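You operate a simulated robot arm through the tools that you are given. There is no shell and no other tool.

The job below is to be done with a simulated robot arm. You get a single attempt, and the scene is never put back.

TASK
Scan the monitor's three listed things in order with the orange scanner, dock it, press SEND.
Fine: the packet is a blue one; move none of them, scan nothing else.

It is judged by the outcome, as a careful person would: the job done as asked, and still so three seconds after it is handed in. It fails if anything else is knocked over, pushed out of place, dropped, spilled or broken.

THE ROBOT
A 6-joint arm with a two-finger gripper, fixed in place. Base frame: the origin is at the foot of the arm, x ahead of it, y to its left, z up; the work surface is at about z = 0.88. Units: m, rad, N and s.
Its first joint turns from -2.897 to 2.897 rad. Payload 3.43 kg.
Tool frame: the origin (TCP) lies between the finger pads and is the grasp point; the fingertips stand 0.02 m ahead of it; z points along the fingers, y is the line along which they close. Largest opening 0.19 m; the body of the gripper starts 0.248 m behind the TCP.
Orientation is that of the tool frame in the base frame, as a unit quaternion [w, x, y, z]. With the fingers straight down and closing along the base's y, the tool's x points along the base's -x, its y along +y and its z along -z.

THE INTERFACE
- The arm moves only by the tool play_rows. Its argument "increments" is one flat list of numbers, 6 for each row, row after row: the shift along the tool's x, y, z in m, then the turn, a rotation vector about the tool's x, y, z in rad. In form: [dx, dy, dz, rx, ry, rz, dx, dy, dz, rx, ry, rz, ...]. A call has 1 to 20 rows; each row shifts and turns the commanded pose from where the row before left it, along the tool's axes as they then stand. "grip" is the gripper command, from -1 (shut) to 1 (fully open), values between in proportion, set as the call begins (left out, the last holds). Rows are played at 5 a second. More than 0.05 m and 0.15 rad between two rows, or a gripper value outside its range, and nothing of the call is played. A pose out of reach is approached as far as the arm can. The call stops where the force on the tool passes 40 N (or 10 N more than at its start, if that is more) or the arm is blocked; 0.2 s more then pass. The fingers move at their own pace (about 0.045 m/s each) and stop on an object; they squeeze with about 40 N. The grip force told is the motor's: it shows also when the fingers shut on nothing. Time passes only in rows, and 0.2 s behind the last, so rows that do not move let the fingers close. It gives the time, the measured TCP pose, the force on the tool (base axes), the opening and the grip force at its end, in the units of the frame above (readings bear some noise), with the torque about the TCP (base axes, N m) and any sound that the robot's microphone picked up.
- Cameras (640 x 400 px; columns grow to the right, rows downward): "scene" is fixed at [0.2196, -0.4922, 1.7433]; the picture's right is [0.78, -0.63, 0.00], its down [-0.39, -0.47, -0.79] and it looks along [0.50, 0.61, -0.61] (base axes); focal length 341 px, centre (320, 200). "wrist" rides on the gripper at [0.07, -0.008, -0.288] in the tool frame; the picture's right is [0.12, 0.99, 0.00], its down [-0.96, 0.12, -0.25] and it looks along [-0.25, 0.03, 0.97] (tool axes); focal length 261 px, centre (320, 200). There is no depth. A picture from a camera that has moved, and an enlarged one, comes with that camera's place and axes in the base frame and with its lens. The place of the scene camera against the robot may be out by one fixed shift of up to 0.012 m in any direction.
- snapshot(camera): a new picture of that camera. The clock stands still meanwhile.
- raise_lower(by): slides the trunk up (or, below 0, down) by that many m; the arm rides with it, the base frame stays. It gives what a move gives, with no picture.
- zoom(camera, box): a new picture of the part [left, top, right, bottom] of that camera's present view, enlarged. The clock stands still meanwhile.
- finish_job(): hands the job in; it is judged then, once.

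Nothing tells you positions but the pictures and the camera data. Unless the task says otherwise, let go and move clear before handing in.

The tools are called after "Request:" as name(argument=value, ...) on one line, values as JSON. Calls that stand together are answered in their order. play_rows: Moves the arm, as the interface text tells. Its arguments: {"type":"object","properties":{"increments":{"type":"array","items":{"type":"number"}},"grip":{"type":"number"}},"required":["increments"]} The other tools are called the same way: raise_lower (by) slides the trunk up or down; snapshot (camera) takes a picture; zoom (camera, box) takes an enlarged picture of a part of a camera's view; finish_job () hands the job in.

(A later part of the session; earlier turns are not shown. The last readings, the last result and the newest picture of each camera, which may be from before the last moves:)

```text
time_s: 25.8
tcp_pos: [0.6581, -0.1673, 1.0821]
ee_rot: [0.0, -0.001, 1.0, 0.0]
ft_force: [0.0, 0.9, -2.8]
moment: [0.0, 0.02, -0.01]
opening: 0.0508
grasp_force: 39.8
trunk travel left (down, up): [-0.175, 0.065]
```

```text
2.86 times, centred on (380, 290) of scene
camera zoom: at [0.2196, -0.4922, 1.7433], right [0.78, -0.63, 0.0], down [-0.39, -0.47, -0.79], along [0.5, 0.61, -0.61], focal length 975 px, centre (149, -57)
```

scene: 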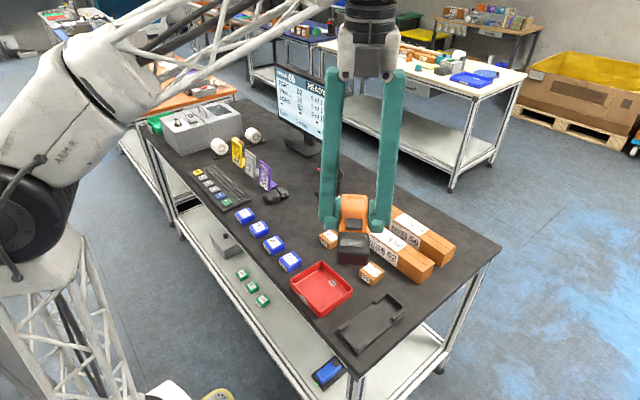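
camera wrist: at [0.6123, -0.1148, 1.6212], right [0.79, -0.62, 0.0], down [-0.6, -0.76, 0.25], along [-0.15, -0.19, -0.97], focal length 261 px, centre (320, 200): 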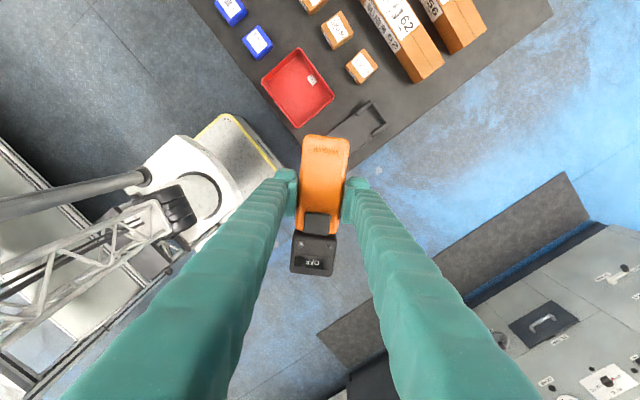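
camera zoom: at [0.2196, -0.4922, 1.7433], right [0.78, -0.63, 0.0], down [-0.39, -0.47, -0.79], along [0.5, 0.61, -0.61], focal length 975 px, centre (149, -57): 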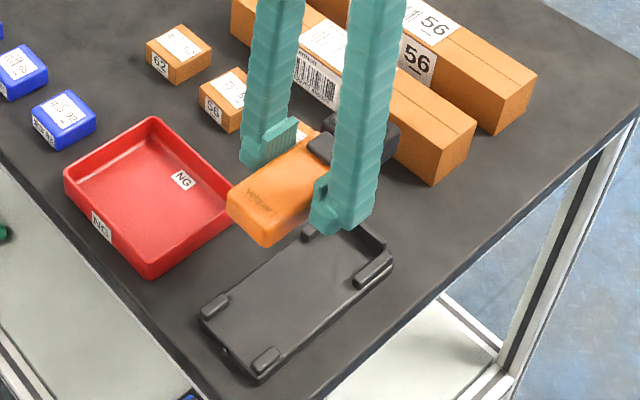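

The scanner hasn't moved in the grip and sits over the dock as before. I'll lower it along the same vertical line, slowing near the bottom.

Request:
play_rows(increments=[0, 0, 0.04, 0, 0, 0, 0, 0, 0.04, 0, 0, 0, 0, 0, 0.03, 0, 0, 0, 0, 0, 0.015, 0, 0, 0, 0, 0, 0.01, 0, 0, 0, 0, 0, 0.01, 0, 0, 0, 0, 0, 0.008, 0, 0, 0, 0, 0, 0.005, 0, 0, 0])

Request:
zoom(camera="wrist", box=[250, 110, 400, 280])

Request:
zoom(camera="scene", box=[330, 270, 420, 350])

```text
time_s: 27.6
tcp_pos: [0.6588, -0.1703, 0.9261]
ee_rot: [0.0, 0.0, 1.0, 0.0]
ft_force: [-0.8, -0.3, -2.5]
moment: [-0.04, 0.01, -0.03]
opening: 0.0508
grasp_force: 40.0
trunk travel left (down, up): [-0.175, 0.065]
```

```text
2.35 times, centred on (325, 195) of wrist
camera zoom: at [0.5879, -0.1785, 1.2132], right [-0.12, 0.99, 0.0], down [0.96, 0.12, 0.25], along [0.25, 0.03, -0.97], focal length 613 px, centre (308, 212)
```

zoom: 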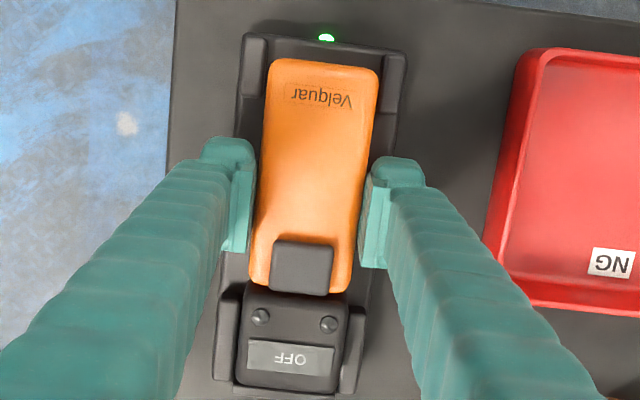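

```text
5.00 times, centred on (375, 310) of scene
camera zoom: at [0.2196, -0.4922, 1.7433], right [0.78, -0.63, 0.0], down [-0.39, -0.47, -0.79], along [0.5, 0.61, -0.61], focal length 1707 px, centre (45, -350)
```

zoom: 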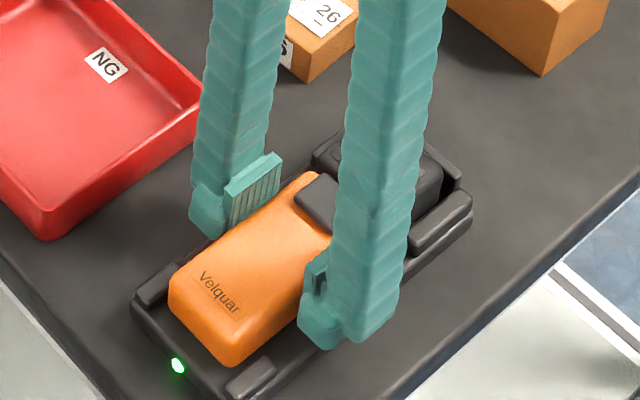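

The dock's green light is back on, so it's seated. I'll settle the last 2 mm, open, lift clear and check.

Request:
play_rows(increments=[0, 0, 0.002, 0, 0, 0, 0, 0, 0, 0, 0, 0])

Request:
play_rows(increments=[0, 0, 0, 0, 0, 0, 0, 0, 0, 0, 0, 0, 0, 0, 0, 0, 0, 0, 0, 0, -0.02, 0, 0, 0, 0, 0, -0.04, 0, 0, 0, 0, 0, -0.04, 0, 0, 0], grip=0.053)

Request:
play_rows(increments=[-0.015, -0.001, 0, 0, 0, 0, 0, 0, 0, 0, 0, 0, 0, 0, 0, 0, 0, 0, 0, 0, 0, 0, 0, 0, 0, 0, 0, 0, 0, 0, 0, 0, 0, 0, 0, 0], grip=-1)

Request:
zoom(camera="wrist", box=[250, 110, 400, 280])

Request:
zoom(camera="scene", box=[330, 270, 420, 350])

```text
time_s: 28.2
tcp_pos: [0.6578, -0.171, 0.9229]
ee_rot: [0.0, -0.001, 1.0, 0.0]
ft_force: [-0.4, -0.5, 1.3]
moment: [0.02, -0.36, -0.06]
opening: 0.0507
grasp_force: 40.1
trunk travel left (down, up): [-0.175, 0.065]
```

```text
time_s: 29.6
tcp_pos: [0.6594, -0.1706, 1.0235]
ee_rot: [-0.001, 0.0, 1.0, 0.0]
ft_force: [0.0, 0.1, 0.5]
moment: [0.01, 0.09, -0.01]
opening: 0.1001
grasp_force: 0.2
trunk travel left (down, up): [-0.175, 0.065]
```

```text
time_s: 31.0
tcp_pos: [0.6739, -0.1697, 1.0236]
ee_rot: [0.0, -0.001, 1.0, 0.0]
ft_force: [-0.8, -0.1, 0.5]
moment: [-0.02, 0.0, 0.03]
opening: 0.0
grasp_force: 21.8
trunk travel left (down, up): [-0.175, 0.065]
```

```text
2.35 times, centred on (325, 195) of wrist
camera zoom: at [0.6034, -0.1796, 1.3106], right [-0.12, 0.99, 0.0], down [0.96, 0.12, 0.25], along [0.25, 0.03, -0.97], focal length 613 px, centre (308, 212)
```

zoom: 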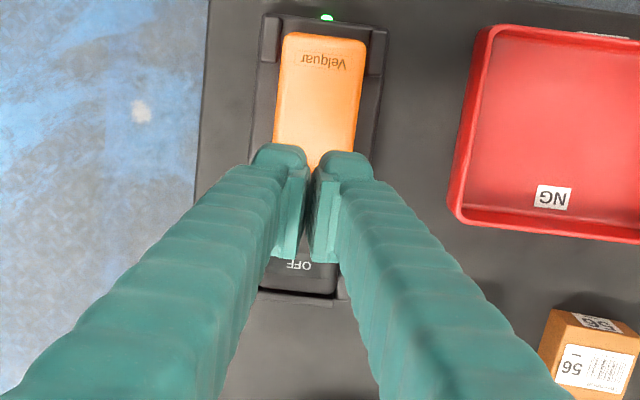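

```text
5.00 times, centred on (375, 310) of scene
camera zoom: at [0.2196, -0.4922, 1.7433], right [0.78, -0.63, 0.0], down [-0.39, -0.47, -0.79], along [0.5, 0.61, -0.61], focal length 1707 px, centre (45, -350)
```

zoom: 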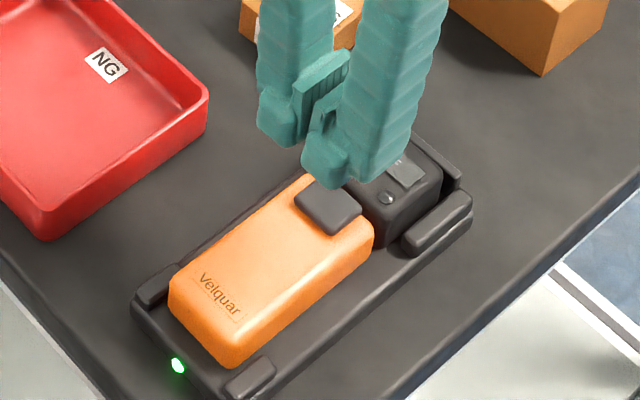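

The fingers are shut just above the pad. I'll press down in small steps and watch the force and the display.

Request:
play_rows(increments=[0, 0, 0.03, 0, 0, 0, 0, 0, 0.015, 0, 0, 0, 0, 0, 0.005, 0, 0, 0, 0, 0, 0.003, 0, 0, 0, 0, 0, 0.003, 0, 0, 0])

Request:
zoom(camera="scene", box=[330, 270, 420, 350])

Request:
zoom(camera="wrist", box=[250, 110, 400, 280])

```text
time_s: 32.2
tcp_pos: [0.6742, -0.1716, 0.9688]
ee_rot: [0.0, -0.001, 1.0, 0.0]
ft_force: [0.1, 0.0, -0.6]
moment: [0.05, -0.01, 0.0]
opening: 0.0001
grasp_force: 33.9
trunk travel left (down, up): [-0.175, 0.065]
```

```text
5.00 times, centred on (375, 310) of scene
camera zoom: at [0.2196, -0.4922, 1.7433], right [0.78, -0.63, 0.0], down [-0.39, -0.47, -0.79], along [0.5, 0.61, -0.61], focal length 1707 px, centre (45, -350)
```

zoom: 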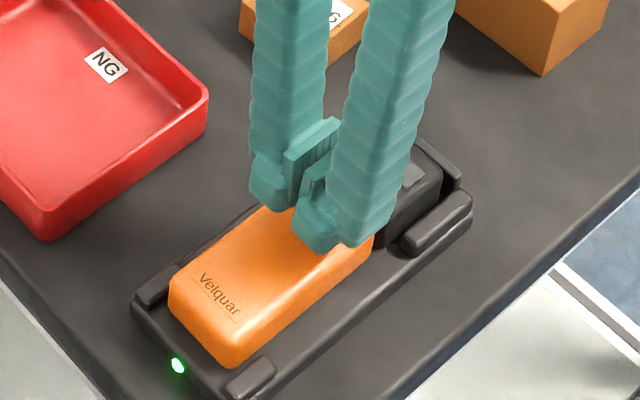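

```text
2.35 times, centred on (325, 195) of wrist
camera zoom: at [0.6032, -0.1798, 1.2553], right [-0.12, 0.99, 0.0], down [0.96, 0.12, 0.25], along [0.25, 0.03, -0.97], focal length 613 px, centre (308, 212)
```

zoom: 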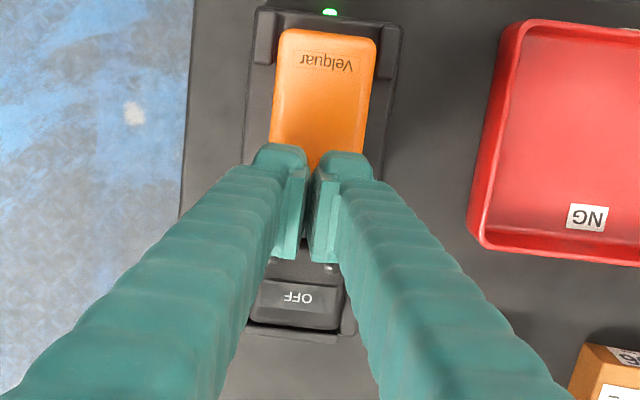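

Not touching yet. I'll continue in 2 mm steps.

Request:
play_rows(increments=[0, 0, 0.002, 0, 0, 0, 0, 0, 0.002, 0, 0, 0])

Request:
play_rows(increments=[0, 0, 0.002, 0, 0, 0, 0, 0, 0.002, 0, 0, 0])

Request:
zoom(camera="wrist", box=[250, 110, 400, 280])

```text
time_s: 32.8
tcp_pos: [0.6737, -0.1708, 0.9641]
ee_rot: [0.0, -0.001, 1.0, 0.0]
ft_force: [0.2, 0.2, 0.3]
moment: [-0.02, 0.0, 0.0]
opening: 0.0
grasp_force: 34.2
trunk travel left (down, up): [-0.175, 0.065]
```

```text
time_s: 33.4
tcp_pos: [0.6739, -0.1715, 0.9599]
ee_rot: [0.0, -0.001, 1.0, 0.0]
ft_force: [-0.4, -0.6, 0.0]
moment: [-0.03, 0.01, 0.02]
opening: 0.0
grasp_force: 34.5
trunk travel left (down, up): [-0.175, 0.065]
```

```text
2.35 times, centred on (325, 195) of wrist
camera zoom: at [0.6032, -0.1799, 1.2471], right [-0.12, 0.99, 0.0], down [0.96, 0.12, 0.25], along [0.25, 0.03, -0.97], focal length 613 px, centre (308, 212)
```

zoom: 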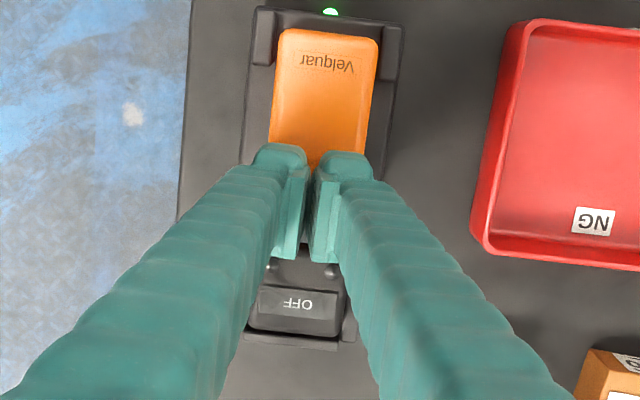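

Request:
play_rows(increments=[0, 0, 0.002, 0, 0, 0, 0, 0, 0.002, 0, 0, 0])

Request:
zoom(camera="wrist", box=[250, 110, 400, 280])

Request:
zoom(camera="scene", box=[330, 270, 420, 350])

```text
time_s: 34.0
tcp_pos: [0.674, -0.1707, 0.9551]
ee_rot: [0.0, -0.002, 1.0, 0.0]
ft_force: [0.4, -0.8, 0.6]
moment: [-0.03, -0.02, 0.01]
opening: 0.0
grasp_force: 34.1
trunk travel left (down, up): [-0.175, 0.065]
```

```text
2.35 times, centred on (325, 195) of wrist
camera zoom: at [0.6035, -0.1797, 1.2432], right [-0.12, 0.99, 0.0], down [0.96, 0.12, 0.25], along [0.25, 0.03, -0.97], focal length 613 px, centre (308, 212)
```

zoom: 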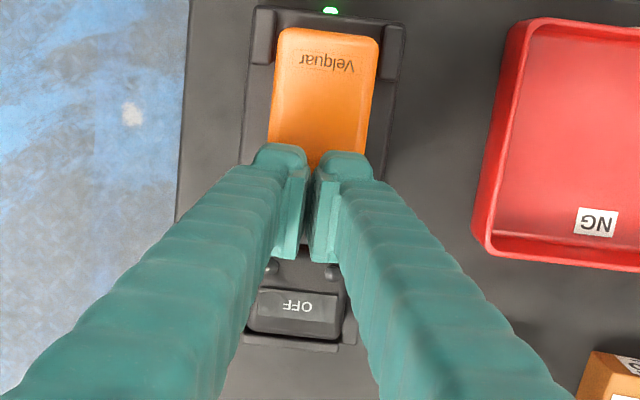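

```text
5.00 times, centred on (375, 310) of scene
camera zoom: at [0.2196, -0.4922, 1.7433], right [0.78, -0.63, 0.0], down [-0.39, -0.47, -0.79], along [0.5, 0.61, -0.61], focal length 1707 px, centre (45, -350)
```

zoom: 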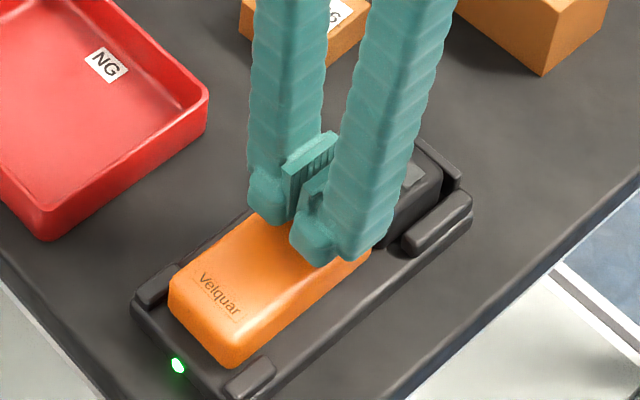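

Still no contact with the tips at about z 0.935, so the pad is lower than I estimated. Continuing in 2 mm steps.

Request:
play_rows(increments=[0, 0, 0.002, 0, 0, 0, 0, 0, 0.001, 0, 0, 0])

Request:
play_rows(increments=[0, 0, 0.002, 0, 0, 0])

Request:
zoom(camera="wrist", box=[250, 110, 400, 280])

```text
time_s: 34.6
tcp_pos: [0.6734, -0.1712, 0.953]
ee_rot: [0.0, -0.001, 1.0, 0.0]
ft_force: [-0.1, -0.6, 0.7]
moment: [-0.01, 0.05, 0.02]
opening: 0.0062
grasp_force: 34.5
trunk travel left (down, up): [-0.175, 0.065]
```

```text
time_s: 35.0
tcp_pos: [0.6743, -0.1705, 0.9506]
ee_rot: [0.0, 0.0, 1.0, -0.001]
ft_force: [1.3, -0.4, 0.9]
moment: [-0.01, -0.07, 0.02]
opening: 0.0058
grasp_force: 34.5
trunk travel left (down, up): [-0.175, 0.065]
heard: click
```

```text
2.35 times, centred on (325, 195) of wrist
camera zoom: at [0.603, -0.1791, 1.2381], right [-0.12, 0.99, 0.0], down [0.96, 0.12, 0.25], along [0.25, 0.03, -0.97], focal length 613 px, centre (308, 212)
```

zoom: 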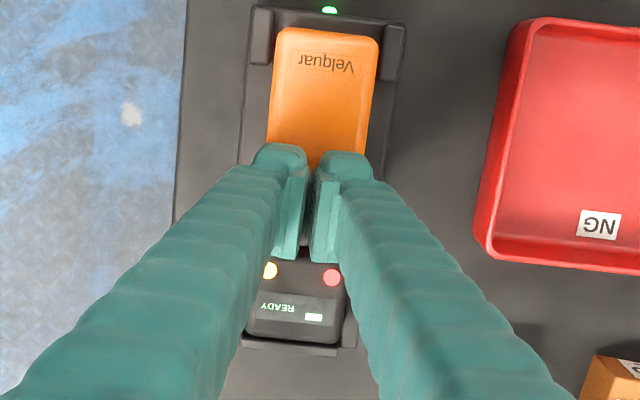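

A click, and the display now shows READY with its lamps lit, so the pad is the power/trigger control. I'll lift off and see whether it stays on.

Request:
play_rows(increments=[0, 0, -0.005, 0, 0, 0, 0, 0, -0.01, 0, 0, 0, 0, 0, -0.03, 0, 0, 0])

Request:
zoom(camera="wrist", box=[250, 110, 400, 280])

Request:
zoom(camera="scene", box=[330, 270, 420, 350])

Request:
zoom(camera="scene", box=[270, 55, 350, 155])

```text
time_s: 35.8
tcp_pos: [0.6727, -0.1711, 0.9952]
ee_rot: [0.0, -0.001, 1.0, 0.0]
ft_force: [-0.1, 0.0, -0.8]
moment: [0.0, 0.06, -0.01]
opening: 0.0
grasp_force: 34.5
trunk travel left (down, up): [-0.175, 0.065]
```

```text
2.35 times, centred on (325, 195) of wrist
camera zoom: at [0.602, -0.18, 1.2839], right [-0.12, 0.99, 0.0], down [0.96, 0.12, 0.25], along [0.25, 0.03, -0.97], focal length 613 px, centre (308, 212)
```

zoom: 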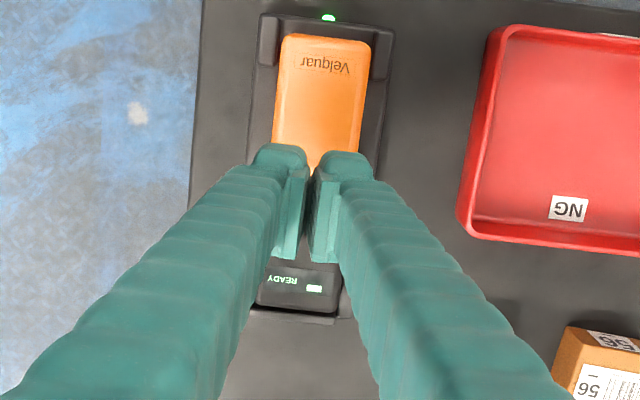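

```text
5.00 times, centred on (375, 310) of scene
camera zoom: at [0.2196, -0.4922, 1.7433], right [0.78, -0.63, 0.0], down [-0.39, -0.47, -0.79], along [0.5, 0.61, -0.61], focal length 1707 px, centre (45, -350)
```

zoom: 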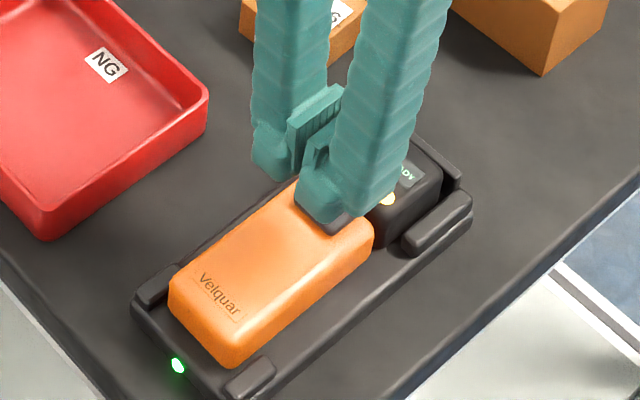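

```text
4.00 times, centred on (310, 105) of scene
camera zoom: at [0.2196, -0.4922, 1.7433], right [0.78, -0.63, 0.0], down [-0.39, -0.47, -0.79], along [0.5, 0.61, -0.61], focal length 1366 px, centre (360, 580)
```

zoom: 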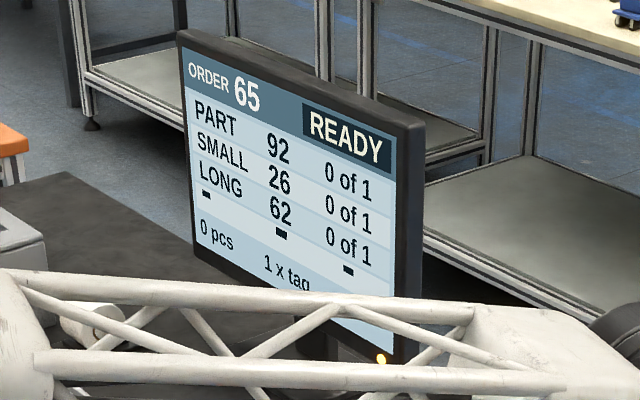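

The scanner stays on READY after release and the monitor is still at 0 of 1, so it now reads by itself. I'll re-grip it at the same pose and lift straight up.

Request:
play_rows(increments=[0.015, 0.001, -0.01, 0, 0, 0, 0, 0, 0, 0, 0, 0, 0, 0, 0, 0, 0, 0, 0, 0, 0, 0, 0, 0, 0, 0, 0, 0, 0, 0, 0, 0, 0, 0, 0, 0, 0, 0, 0, 0, 0, 0], grip=0.053)

Request:
play_rows(increments=[0, 0, 0.03, 0, 0, 0, 0, 0, 0.03, 0, 0, 0, 0, 0, 0.015, 0, 0, 0, 0, 0, 0.007, 0, 0, 0])

Request:
play_rows(increments=[0, 0, 0, 0, 0, 0, 0, 0, 0, 0, 0, 0, 0, 0, 0, 0, 0, 0, 0, 0, 0, 0, 0, 0], grip=-1)

Request:
zoom(camera="wrist", box=[250, 110, 400, 280])

Request:
zoom(camera="scene", box=[330, 270, 420, 350])

```text
time_s: 37.4
tcp_pos: [0.6593, -0.1701, 1.0066]
ee_rot: [0.0, -0.001, 1.0, 0.0]
ft_force: [0.9, 1.1, -0.1]
moment: [-0.02, 0.0, -0.02]
opening: 0.0997
grasp_force: 0.0
trunk travel left (down, up): [-0.175, 0.065]
```

```text
time_s: 38.4
tcp_pos: [0.6583, -0.1706, 0.9224]
ee_rot: [0.0, -0.001, 1.0, 0.0]
ft_force: [-0.1, -1.0, 0.5]
moment: [-0.02, -0.01, 0.02]
opening: 0.1002
grasp_force: 0.0
trunk travel left (down, up): [-0.175, 0.065]
```

```text
time_s: 39.4
tcp_pos: [0.6566, -0.1696, 0.9233]
ee_rot: [0.0, -0.001, 1.0, 0.0]
ft_force: [0.1, 0.4, -0.1]
moment: [-0.03, -0.02, 0.05]
opening: 0.0508
grasp_force: 35.5
trunk travel left (down, up): [-0.175, 0.065]
```

```text
2.35 times, centred on (325, 195) of wrist
camera zoom: at [0.5872, -0.179, 1.2109], right [-0.12, 0.99, 0.0], down [0.96, 0.12, 0.25], along [0.25, 0.03, -0.97], focal length 613 px, centre (308, 212)
```

zoom: 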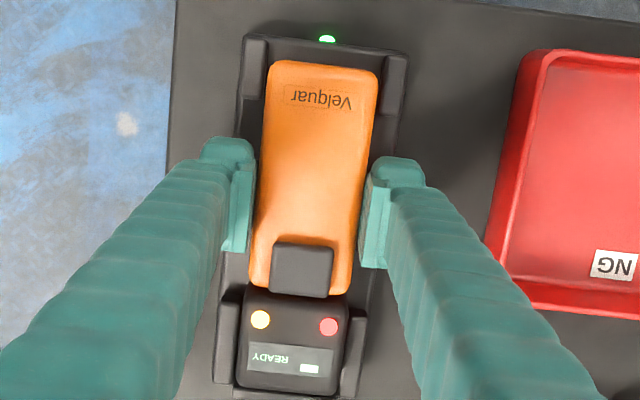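

```text
5.00 times, centred on (375, 310) of scene
camera zoom: at [0.2196, -0.4922, 1.7433], right [0.78, -0.63, 0.0], down [-0.39, -0.47, -0.79], along [0.5, 0.61, -0.61], focal length 1707 px, centre (45, -350)
```

zoom: 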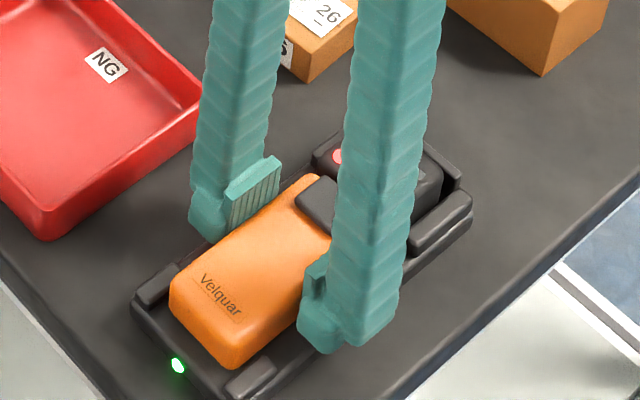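

READY is lit and it's re-gripped. I'll lift straight up, pull back and yaw 135° off the bench side, so the beam never crosses a label.

Request:
play_rows(increments=[0, 0, -0.02, 0, 0, 0, 0, 0, -0.05, 0, 0, 0, 0, 0, -0.05, 0, 0, 0, 0, 0, -0.05, 0, 0, 0, 0, 0, -0.05, 0, 0, 0, 0, 0, -0.05, 0, 0, 0])

Request:
play_rows(increments=[0.03, 0, -0.02, 0, 0, 0, 0.03, 0, -0.02, 0, 0, 0, 0.03, 0, -0.02, 0, 0, 0, 0, 0, -0.03, 0, 0, 0.15, 0, 0, -0.03, 0, 0, 0.15, 0, 0, -0.02, 0, 0, 0.15, 0, 0, 0, 0, 0, 0.15, 0, 0, 0, 0, 0, 0.15, 0, 0, 0, 0, 0, 0.15, 0, 0, 0, 0, 0, 0.15, 0, 0, 0, 0, 0, 0.15, 0, 0, 0, 0, 0, 0.15, 0, 0, 0, 0, 0, 0.15, 0, 0, 0, 0, 0, 0.15, 0, 0, 0, 0, 0, 0.15, 0, 0, 0, 0, 0, 0.15, 0, 0, 0, 0, 0, 0.15, 0, 0, 0, 0, 0, 0.15, 0, 0, 0, 0, 0, 0.1062])

Request:
snapshot(camera="scene")

Request:
zoom(camera="scene", box=[270, 55, 350, 155])

```text
time_s: 40.8
tcp_pos: [0.6594, -0.1701, 1.1971]
ee_rot: [0.0, -0.001, 1.0, 0.0]
ft_force: [1.2, -0.1, -2.5]
moment: [0.0, 0.08, 0.0]
opening: 0.0504
grasp_force: 40.0
trunk travel left (down, up): [-0.175, 0.065]
```

```text
time_s: 44.8
tcp_pos: [0.569, -0.1706, 1.3341]
ee_rot: [0.0, 0.924, 0.383, 0.0]
ft_force: [-0.2, 0.0, -2.2]
moment: [0.06, -0.04, 0.01]
opening: 0.0507
grasp_force: 40.2
trunk travel left (down, up): [-0.175, 0.065]
```

```text
taken
```

scene: 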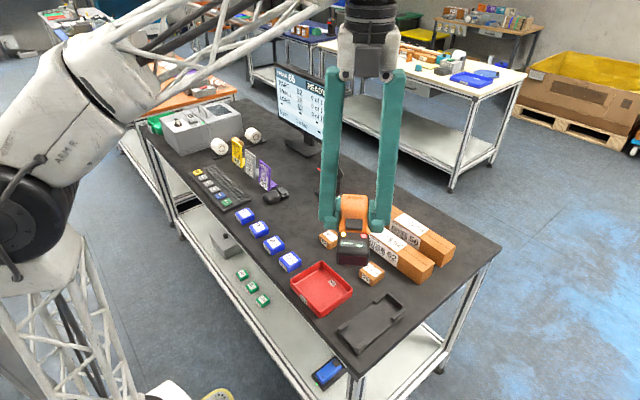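

```text
4.00 times, centred on (310, 105) of scene
camera zoom: at [0.2196, -0.4922, 1.7433], right [0.78, -0.63, 0.0], down [-0.39, -0.47, -0.79], along [0.5, 0.61, -0.61], focal length 1366 px, centre (360, 580)
```

zoom: 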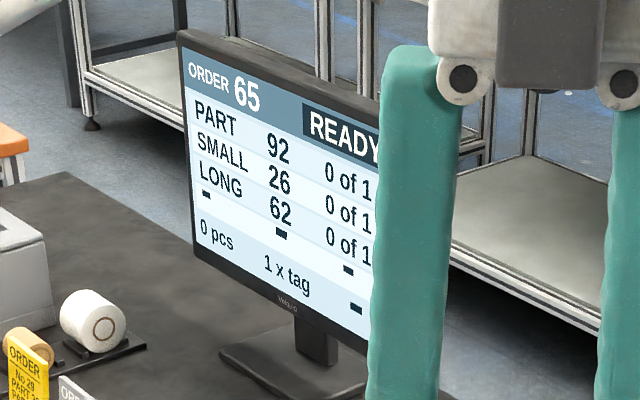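

Nothing has been read so far. Now I'll tilt the gripper so the window aims downward, still off the bench front.

Request:
play_rows(increments=[0, 0, 0, 0, 0.15, 0, 0, 0, 0, 0, 0.15, 0, 0, 0, 0, 0, 0.15, 0, 0, 0, 0, 0, 0.15, 0, 0, 0, 0, 0, 0.15, 0, 0, 0, 0, 0, 0.15, 0, 0, 0, 0, 0, 0.15, 0, 0, 0, 0, 0, 0.15, 0])

Request:
snapshot(camera="scene")

Request:
snapshot(camera="wrist")

```text
time_s: 46.6
tcp_pos: [0.5684, -0.1705, 1.3347]
ee_rot: [-0.216, 0.762, 0.317, 0.522]
ft_force: [-0.8, -0.5, -1.5]
moment: [-0.11, 0.02, -0.07]
opening: 0.0507
grasp_force: 40.3
trunk travel left (down, up): [-0.175, 0.065]
```

```text
taken
```

scene: 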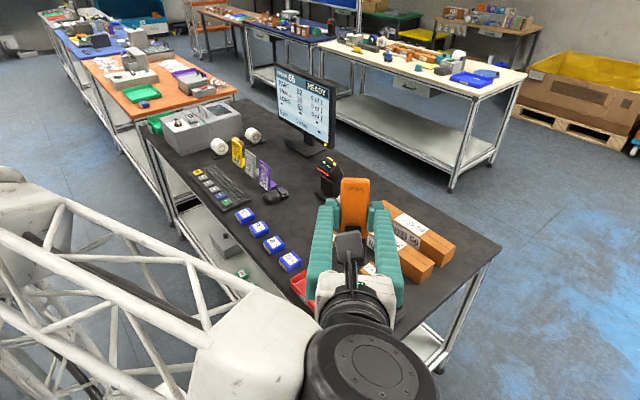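

```text
taken
camera wrist: at [0.3907, -0.3359, 1.5036], right [0.73, -0.67, 0.11], down [-0.33, -0.49, -0.81], along [0.6, 0.56, -0.58], focal length 261 px, centre (320, 200)
```

wrist: 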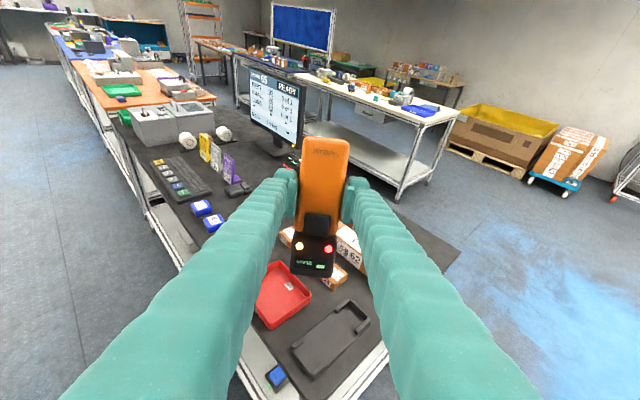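

The tilt works, and the wrist camera shows both the scanner display and the monitor. Packet 92 is at about (0.626, 0.156), so I'll move at this height until the beam axis lines up with it, passing only over the tray.

Request:
play_rows(increments=[0.01543, -0.01895, 0.03968, 0, 0, 0, 0.01543, -0.01895, 0.03968, 0, 0, 0, 0.01543, -0.01895, 0.03968, 0, 0, 0, 0.01543, -0.01895, 0.03968, 0, 0, 0, 0.01543, -0.01895, 0.03968, 0, 0, 0, 0.01543, -0.01895, 0.03968, 0, 0, 0, 0.01543, -0.01895, 0.03968, 0, 0, 0, 0.01543, -0.01895, 0.03968, 0, 0, 0, 0.01543, -0.01895, 0.03968, 0, 0, 0, 0.01543, -0.01895, 0.03968, 0, 0, 0])

Request:
snapshot(camera="wrist")

Request:
snapshot(camera="scene")

```text
time_s: 48.8
tcp_pos: [0.7344, 0.2673, 1.3327]
ee_rot: [-0.217, 0.762, 0.317, 0.521]
ft_force: [-0.3, -0.7, -2.0]
moment: [0.0, 0.0, 0.0]
opening: 0.0509
grasp_force: 40.3
trunk travel left (down, up): [-0.175, 0.065]
```

```text
taken
camera wrist: at [0.5569, 0.1009, 1.5031], right [0.73, -0.67, 0.11], down [-0.33, -0.49, -0.81], along [0.6, 0.56, -0.58], focal length 261 px, centre (320, 200)
```

wrist: 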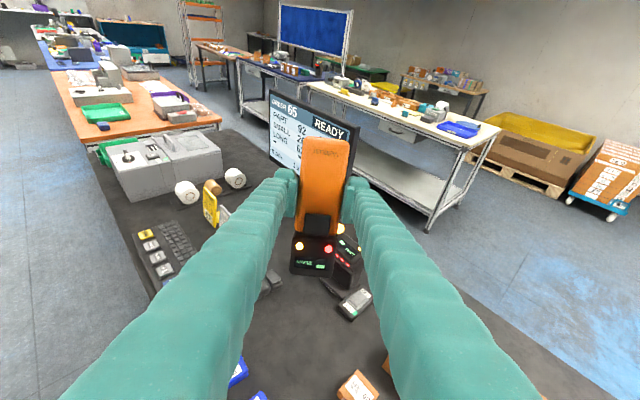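

```text
taken
```

scene: 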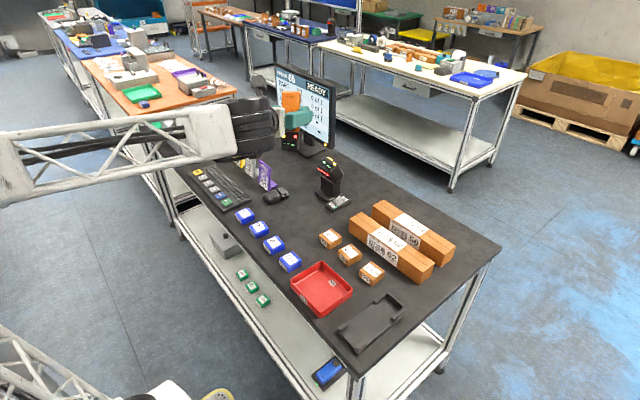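

The beam is aligned and nothing has been read at about 0.36 m. I'll advance along the beam in small steps and listen.

Request:
play_rows(increments=[-0.03, 0, 0, 0, 0, 0, -0.03, 0, 0, 0, 0, 0, -0.02, 0, 0, 0, 0, 0, 0, 0, 0, 0, 0, 0])

Request:
play_rows(increments=[-0.02, 0, 0, 0, 0, 0, -0.02, 0, 0, 0, 0, 0, 0, 0, 0, 0, 0, 0])

Request:
snapshot(camera="scene")

Request:
zoom(camera="scene", box=[230, 190, 320, 280])

Request:
zoom(camera="wrist", box=[250, 80, 370, 290])

```text
time_s: 49.8
tcp_pos: [0.7143, 0.2467, 1.2609]
ee_rot: [-0.216, 0.762, 0.316, 0.521]
ft_force: [-0.1, 0.0, -2.2]
moment: [-0.03, 0.01, 0.0]
opening: 0.0511
grasp_force: 40.2
trunk travel left (down, up): [-0.175, 0.065]
```

```text
time_s: 50.6
tcp_pos: [0.7027, 0.2358, 1.2226]
ee_rot: [-0.216, 0.763, 0.316, 0.521]
ft_force: [0.1, -0.3, -2.7]
moment: [-0.01, 0.02, 0.0]
opening: 0.051
grasp_force: 39.8
trunk travel left (down, up): [-0.175, 0.065]
```

```text
taken
```

scene: 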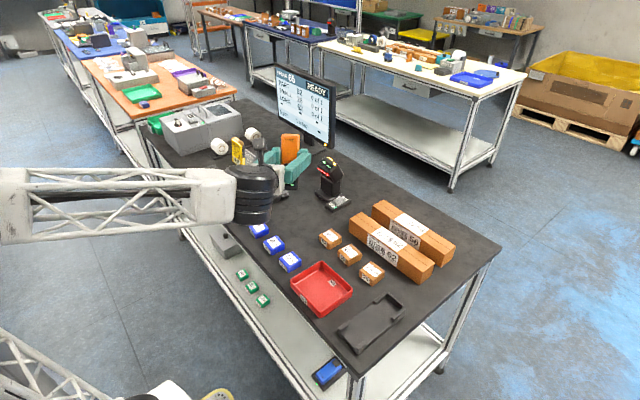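

```text
4.44 times, centred on (275, 235) of scene
camera zoom: at [0.2196, -0.4922, 1.7433], right [0.78, -0.63, 0.0], down [-0.39, -0.47, -0.79], along [0.5, 0.61, -0.61], focal length 1517 px, centre (520, 44)
```

zoom: 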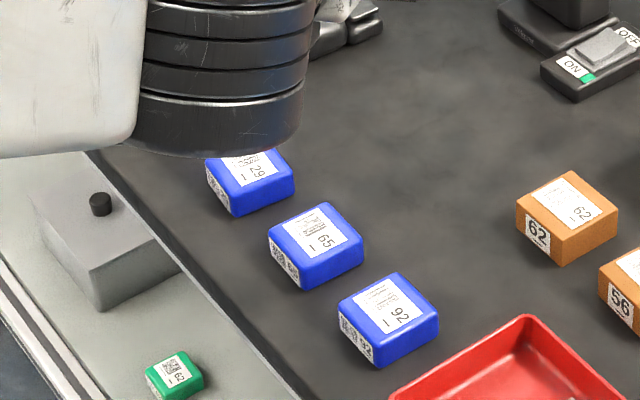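

```text
1.90 times, centred on (310, 185) of wrist
camera zoom: at [0.526, 0.0699, 1.3915], right [0.73, -0.67, 0.11], down [-0.33, -0.49, -0.81], along [0.59, 0.56, -0.58], focal length 496 px, centre (339, 229)
```

zoom: 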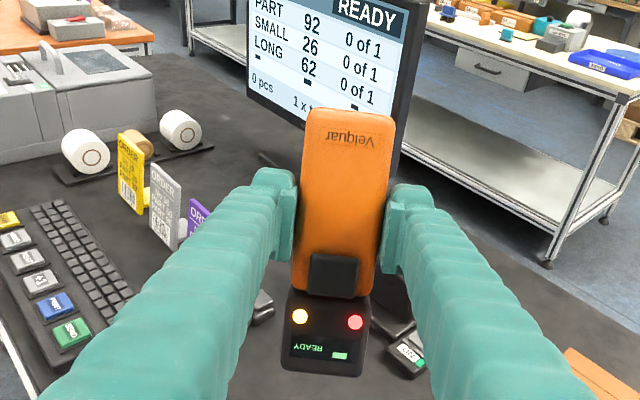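

Still READY at about 0.24 m, with no red spot visible on the packet. I'll move closer along the beam.

Request:
play_rows(increments=[-0.02, 0, 0, 0, 0, 0, -0.02, 0, 0, 0, 0, 0, 0, 0, 0, 0, 0, 0])

Request:
play_rows(increments=[-0.02, 0, 0, 0, 0, 0, 0, 0, 0, 0, 0, 0, 0, 0, 0, 0, 0, 0])

Request:
snapshot(camera="wrist")

Request:
zoom(camera="scene", box=[200, 120, 320, 280])

```text
time_s: 51.4
tcp_pos: [0.6925, 0.2254, 1.1849]
ee_rot: [-0.217, 0.762, 0.317, 0.521]
ft_force: [-0.6, -0.2, -2.1]
moment: [0.02, 0.01, -0.01]
opening: 0.0504
grasp_force: 40.4
trunk travel left (down, up): [-0.175, 0.065]
```

```text
time_s: 52.2
tcp_pos: [0.6873, 0.2206, 1.1653]
ee_rot: [-0.217, 0.762, 0.318, 0.521]
ft_force: [0.4, 0.3, -2.7]
moment: [-0.01, 0.01, 0.02]
opening: 0.0511
grasp_force: 39.8
trunk travel left (down, up): [-0.175, 0.065]
```

```text
taken
camera wrist: at [0.5097, 0.0544, 1.3345], right [0.73, -0.67, 0.11], down [-0.33, -0.49, -0.81], along [0.59, 0.56, -0.58], focal length 261 px, centre (320, 200)
```

wrist: 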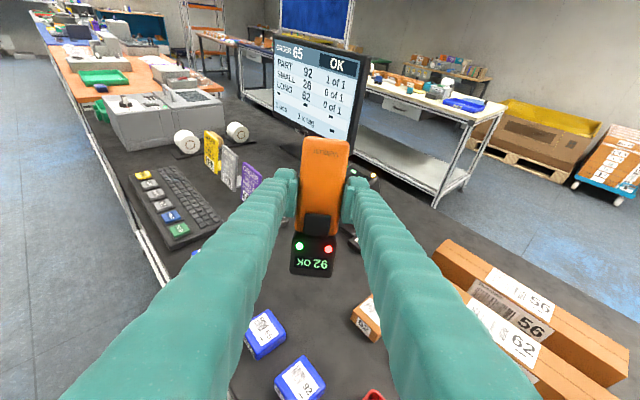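

```text
2.50 times, centred on (260, 200) of scene
camera zoom: at [0.2196, -0.4922, 1.7433], right [0.78, -0.63, 0.0], down [-0.39, -0.47, -0.79], along [0.5, 0.61, -0.61], focal length 853 px, centre (470, 200)
```

zoom: 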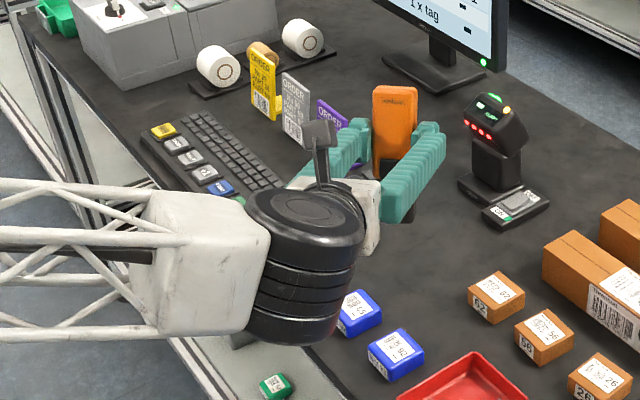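

Packet 92 is scanned: the monitor shows 1 of 1 and the scanner says "92 OK". It read at about 0.18–0.20 m, so I'll back off well out of range and move over to small carton 26 at about (0.798, −0.045).

Request:
play_rows(increments=[0.05, 0, 0, 0, 0, 0, 0.05, 0, 0, 0, 0, 0, 0.05, 0, 0, 0, 0, 0, 0.00057, 0.04396, -0.00378, 0, 0, 0, 0.00057, 0.04396, -0.00378, 0, 0, 0, 0.00057, 0.04396, -0.00378, 0, 0, 0, 0.00057, 0.04396, -0.00378, 0, 0, 0, 0.00057, 0.04396, -0.00378, 0, 0, 0, 0.00057, 0.04396, -0.00378, 0, 0, 0, 0, 0, 0, 0, 0, 0])

Request:
snapshot(camera="wrist")

Request:
snapshot(camera="scene")

Request:
zoom(camera="scene", box=[270, 55, 350, 155])

```text
time_s: 54.4
tcp_pos: [0.9001, 0.0569, 1.3162]
ee_rot: [-0.217, 0.762, 0.317, 0.521]
ft_force: [-0.2, -0.6, -3.4]
moment: [0.04, -0.02, 0.06]
opening: 0.0508
grasp_force: 39.9
trunk travel left (down, up): [-0.175, 0.065]
```

```text
taken
camera wrist: at [0.7223, -0.1099, 1.4862], right [0.73, -0.67, 0.11], down [-0.33, -0.49, -0.81], along [0.59, 0.56, -0.58], focal length 261 px, centre (320, 200)
```

wrist: 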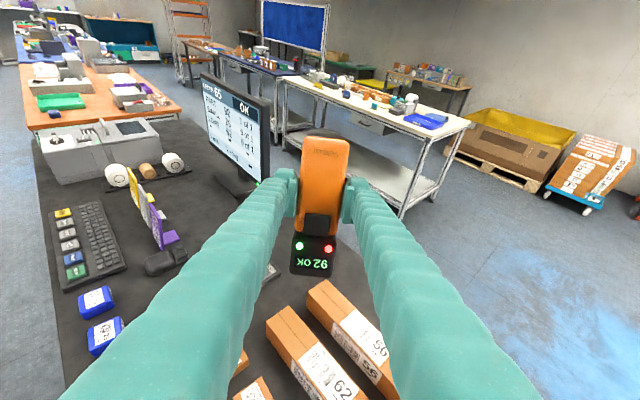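

```text
taken
```

scene: 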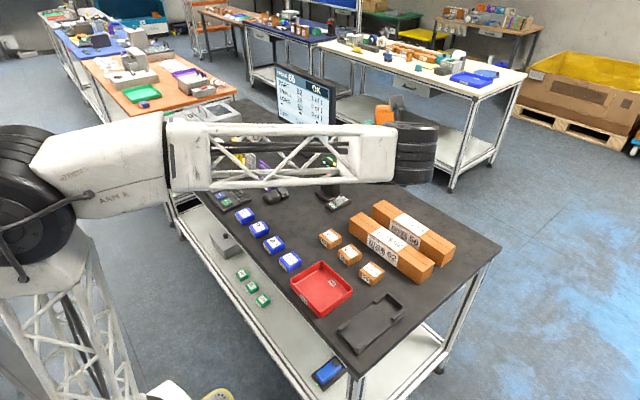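

```text
4.00 times, centred on (310, 105) of scene
camera zoom: at [0.2196, -0.4922, 1.7433], right [0.78, -0.63, 0.0], down [-0.39, -0.47, -0.79], along [0.5, 0.61, -0.61], focal length 1366 px, centre (360, 580)
```

zoom: 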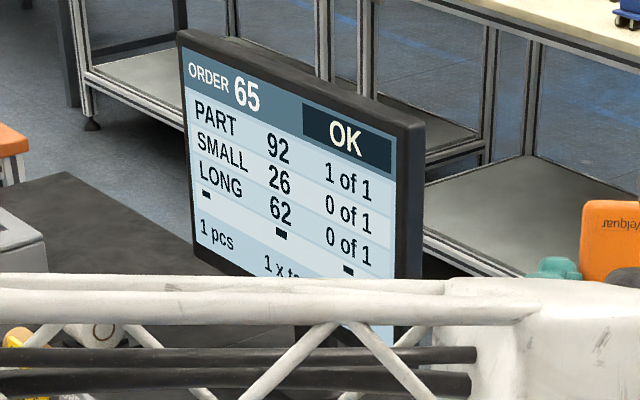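

The monitor reads 92: 1 of 1, with 26 next. I'll approach small carton 26 along the beam.

Request:
play_rows(increments=[-0.04, 0, 0, 0, 0, 0, -0.04, 0, 0, 0, 0, 0, -0.02, 0, 0, 0, 0, 0, -0.02, 0, 0, 0, 0, 0, 0, 0, 0, 0, 0, 0])

Request:
play_rows(increments=[-0.015, 0, 0, 0, 0, 0, 0, 0, 0, 0, 0, 0, 0, 0, 0, 0, 0, 0])

Request:
snapshot(camera="wrist")

Request:
zoom(camera="scene", box=[270, 55, 350, 155])

```text
time_s: 55.6
tcp_pos: [0.8685, 0.0264, 1.2032]
ee_rot: [-0.217, 0.762, 0.317, 0.521]
ft_force: [1.0, 1.0, -2.8]
moment: [0.0, 0.0, -0.02]
opening: 0.0506
grasp_force: 40.1
trunk travel left (down, up): [-0.175, 0.065]
```

```text
time_s: 56.4
tcp_pos: [0.865, 0.0234, 1.1899]
ee_rot: [-0.216, 0.763, 0.316, 0.521]
ft_force: [-0.2, -0.1, -2.3]
moment: [0.0, 0.01, 0.01]
opening: 0.0507
grasp_force: 39.8
trunk travel left (down, up): [-0.175, 0.065]
```

```text
taken
camera wrist: at [0.6882, -0.1428, 1.3601], right [0.73, -0.67, 0.11], down [-0.33, -0.49, -0.81], along [0.59, 0.56, -0.58], focal length 261 px, centre (320, 200)
```

wrist: 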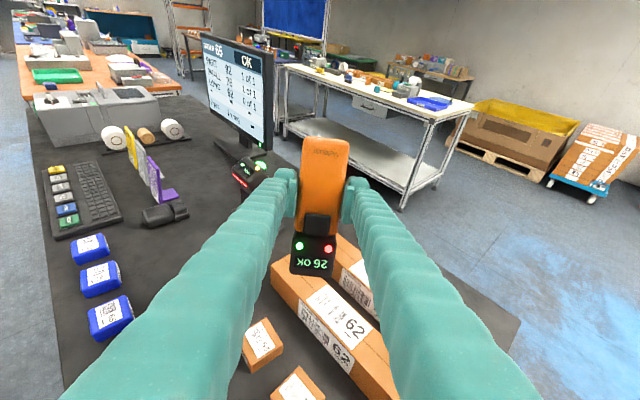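

```text
4.00 times, centred on (310, 105) of scene
camera zoom: at [0.2196, -0.4922, 1.7433], right [0.78, -0.63, 0.0], down [-0.39, -0.47, -0.79], along [0.5, 0.61, -0.61], focal length 1366 px, centre (360, 580)
```

zoom: 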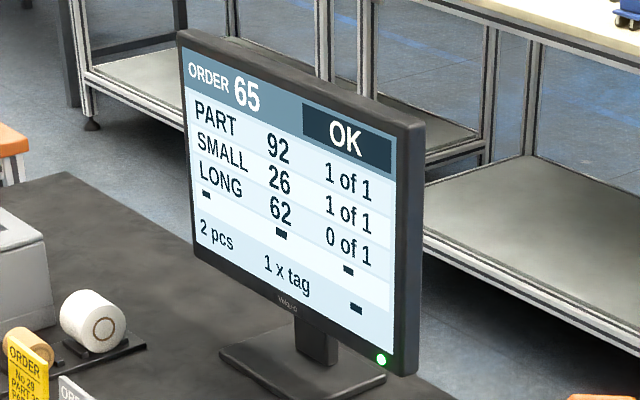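

26 is scanned too (1 of 1). Backing off again, then lining up on the barcode of LONG 62 at about (0.910, 0.010), keeping clear of the neighbouring 56.

Request:
play_rows(increments=[0.05, 0, 0, 0, 0, 0, 0.05, 0, 0, 0, 0, 0, 0.05, 0, 0, 0, 0, 0, 0.00857, 0.01343, 0.03303, 0, 0, 0, 0.00857, 0.01343, 0.03303, 0, 0, 0, 0.00857, 0.01343, 0.03303, 0, 0, 0, 0, 0, 0, 0, 0, 0])

Request:
snapshot(camera="wrist")

Request:
snapshot(camera="scene")

```text
time_s: 58.0
tcp_pos: [1.0043, 0.1071, 1.3178]
ee_rot: [-0.217, 0.762, 0.317, 0.521]
ft_force: [0.3, 0.4, -2.9]
moment: [0.02, -0.01, 0.01]
opening: 0.0505
grasp_force: 39.9
trunk travel left (down, up): [-0.175, 0.065]
```

```text
taken
camera wrist: at [0.8268, -0.0595, 1.488], right [0.73, -0.67, 0.11], down [-0.33, -0.49, -0.81], along [0.59, 0.56, -0.58], focal length 261 px, centre (320, 200)
```

wrist: 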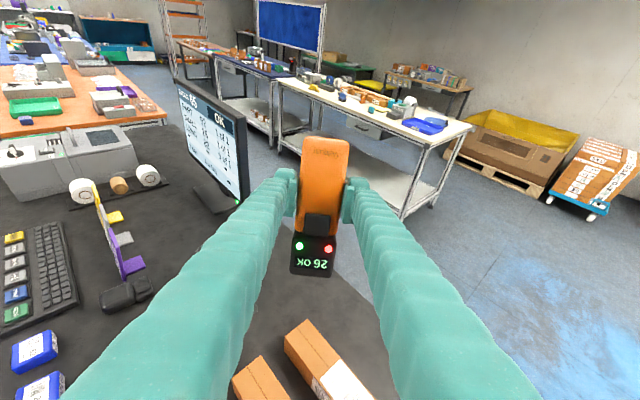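

```text
taken
```

scene: 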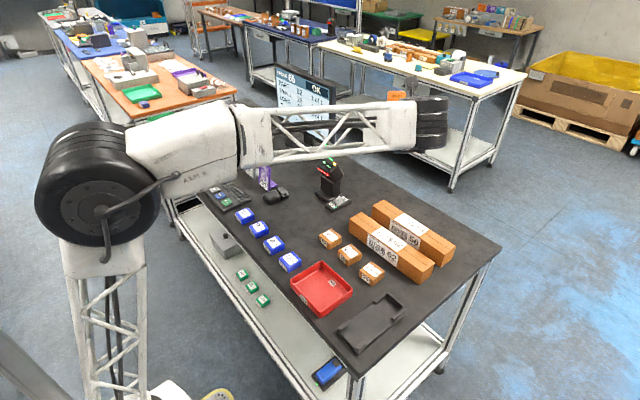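

Aligned over LONG 62, with the display still on "26 OK". Approaching along the beam.

Request:
play_rows(increments=[-0.04, 0, 0, 0, 0, 0, -0.03, 0, 0, 0, 0, 0, -0.02, 0, 0, 0, 0, 0, 0, 0, 0, 0, 0, 0])

Request:
zoom(camera="wrist", box=[160, 80, 370, 290])

Request:
snapshot(camera="wrist")

```text
time_s: 59.0
tcp_pos: [0.9805, 0.0842, 1.2358]
ee_rot: [-0.216, 0.763, 0.317, 0.52]
ft_force: [0.1, 0.1, -2.6]
moment: [-0.05, -0.01, 0.01]
opening: 0.0508
grasp_force: 40.7
trunk travel left (down, up): [-0.175, 0.065]
```

```text
1.90 times, centred on (265, 185) of wrist
camera zoom: at [0.8025, -0.0824, 1.4051], right [0.73, -0.67, 0.11], down [-0.33, -0.49, -0.81], along [0.59, 0.56, -0.58], focal length 496 px, centre (425, 229)
```

zoom: 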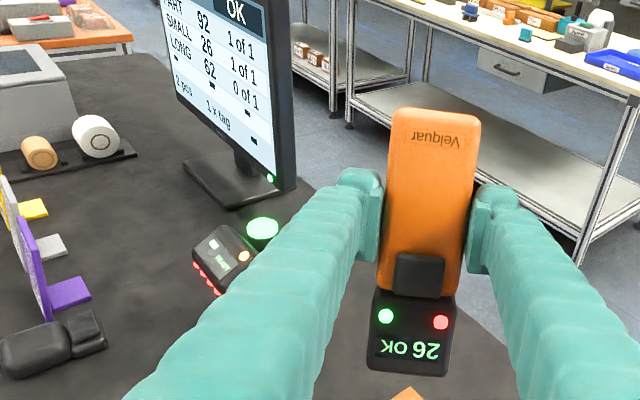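

```text
taken
camera wrist: at [0.8025, -0.0824, 1.4051], right [0.73, -0.67, 0.11], down [-0.33, -0.49, -0.81], along [0.59, 0.56, -0.58], focal length 261 px, centre (320, 200)
```

wrist: 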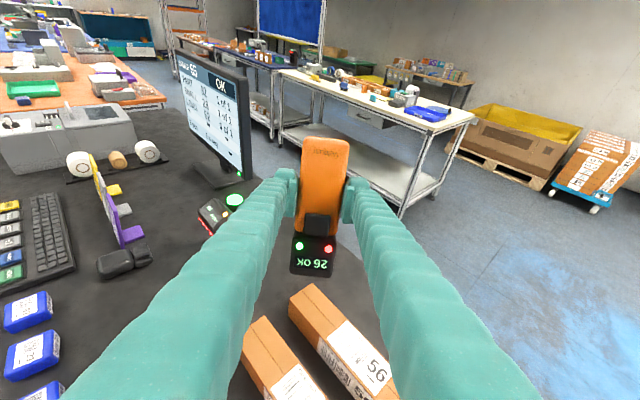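

Still "26 OK" at about 0.21 m. A little closer.

Request:
play_rows(increments=[-0.015, 0, 0, 0, 0, 0, 0, 0, 0, 0, 0, 0, 0, 0, 0, 0, 0, 0])

Request:
zoom(camera="wrist", box=[160, 80, 370, 290])

```text
time_s: 59.8
tcp_pos: [0.9763, 0.0795, 1.2208]
ee_rot: [-0.216, 0.762, 0.316, 0.521]
ft_force: [0.0, -0.2, -2.6]
moment: [0.02, -0.02, -0.03]
opening: 0.0508
grasp_force: 40.3
trunk travel left (down, up): [-0.175, 0.065]
```

```text
1.90 times, centred on (265, 185) of wrist
camera zoom: at [0.7986, -0.087, 1.3912], right [0.73, -0.67, 0.11], down [-0.33, -0.49, -0.81], along [0.59, 0.56, -0.58], focal length 496 px, centre (425, 229)
```

zoom: 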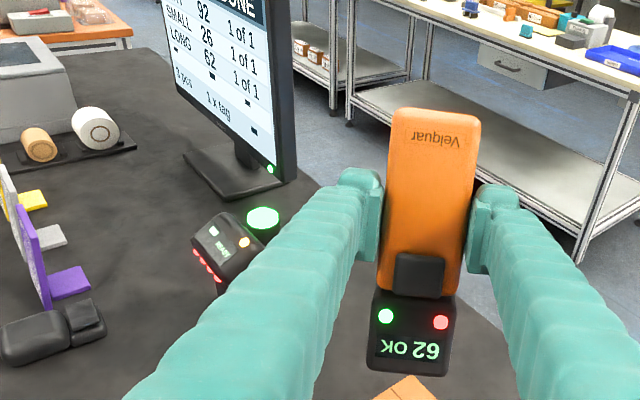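

All three read in order: the monitor shows DONE and the scanner "62 OK". I'll back out of range and retrace my path toward the dock.

Request:
play_rows(increments=[0.045, 0, 0, 0, 0, 0, 0.045, 0, 0, 0, 0, 0, 0.04, 0, 0, 0, 0, 0, -0.0176, -0.01042, -0.04309, 0, 0, 0, -0.0176, -0.01042, -0.04309, 0, 0, 0, -0.0176, -0.01042, -0.04309, 0, 0, 0, -0.0176, -0.01042, -0.04309, 0, 0, 0, -0.0176, -0.01042, -0.04309, 0, 0, 0, -0.0176, -0.01042, -0.04309, 0, 0, 0, -0.0176, -0.01042, -0.04309, 0, 0, 0, -0.0176, -0.01042, -0.04309, 0, 0, 0, -0.0176, -0.01042, -0.04309, 0, 0, 0, -0.0176, -0.01042, -0.04309, 0, 0, 0, -0.0176, -0.01042, -0.04309, 0, 0, 0])

Request:
play_rows(increments=[0, 0, 0, 0, -0.15, 0, 0, 0, 0, 0, -0.15, 0, 0, 0, 0, 0, -0.15, 0, 0, 0, 0, 0, -0.15, 0, 0, 0, 0, 0, -0.15, 0, 0, 0, 0, 0, -0.15, 0, 0, 0, 0, 0, -0.15, 0, 0, 0, 0, 0, -0.15, 0])

Request:
snapshot(camera="scene")

Request:
zoom(camera="scene", box=[270, 55, 350, 155])

```text
time_s: 62.8
tcp_pos: [0.568, -0.1699, 1.3337]
ee_rot: [-0.217, 0.762, 0.318, 0.521]
ft_force: [1.0, 0.8, -2.3]
moment: [-0.01, 0.03, -0.03]
opening: 0.0509
grasp_force: 40.2
trunk travel left (down, up): [-0.175, 0.065]
```

```text
time_s: 64.6
tcp_pos: [0.5674, -0.1705, 1.3336]
ee_rot: [0.001, 0.924, 0.384, 0.0]
ft_force: [-1.1, -0.6, -1.6]
moment: [0.19, -0.25, 0.03]
opening: 0.0506
grasp_force: 39.9
trunk travel left (down, up): [-0.175, 0.065]
```

```text
taken
```

scene: 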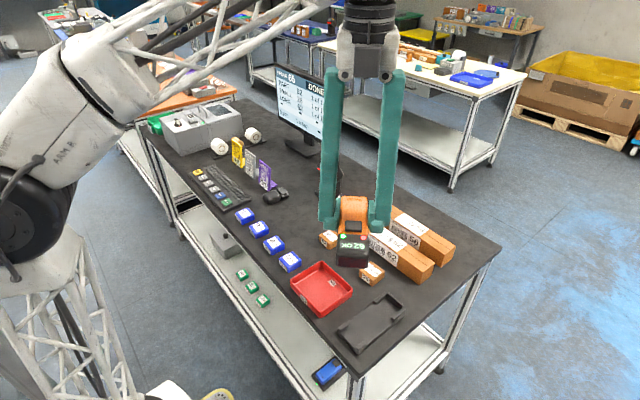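

```text
4.00 times, centred on (310, 105) of scene
camera zoom: at [0.2196, -0.4922, 1.7433], right [0.78, -0.63, 0.0], down [-0.39, -0.47, -0.79], along [0.5, 0.61, -0.61], focal length 1366 px, centre (360, 580)
```

zoom: 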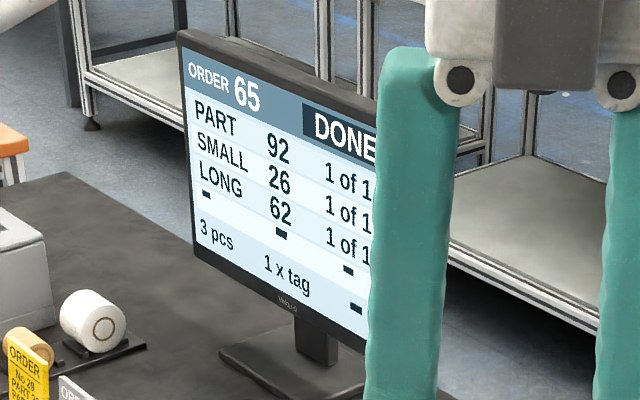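

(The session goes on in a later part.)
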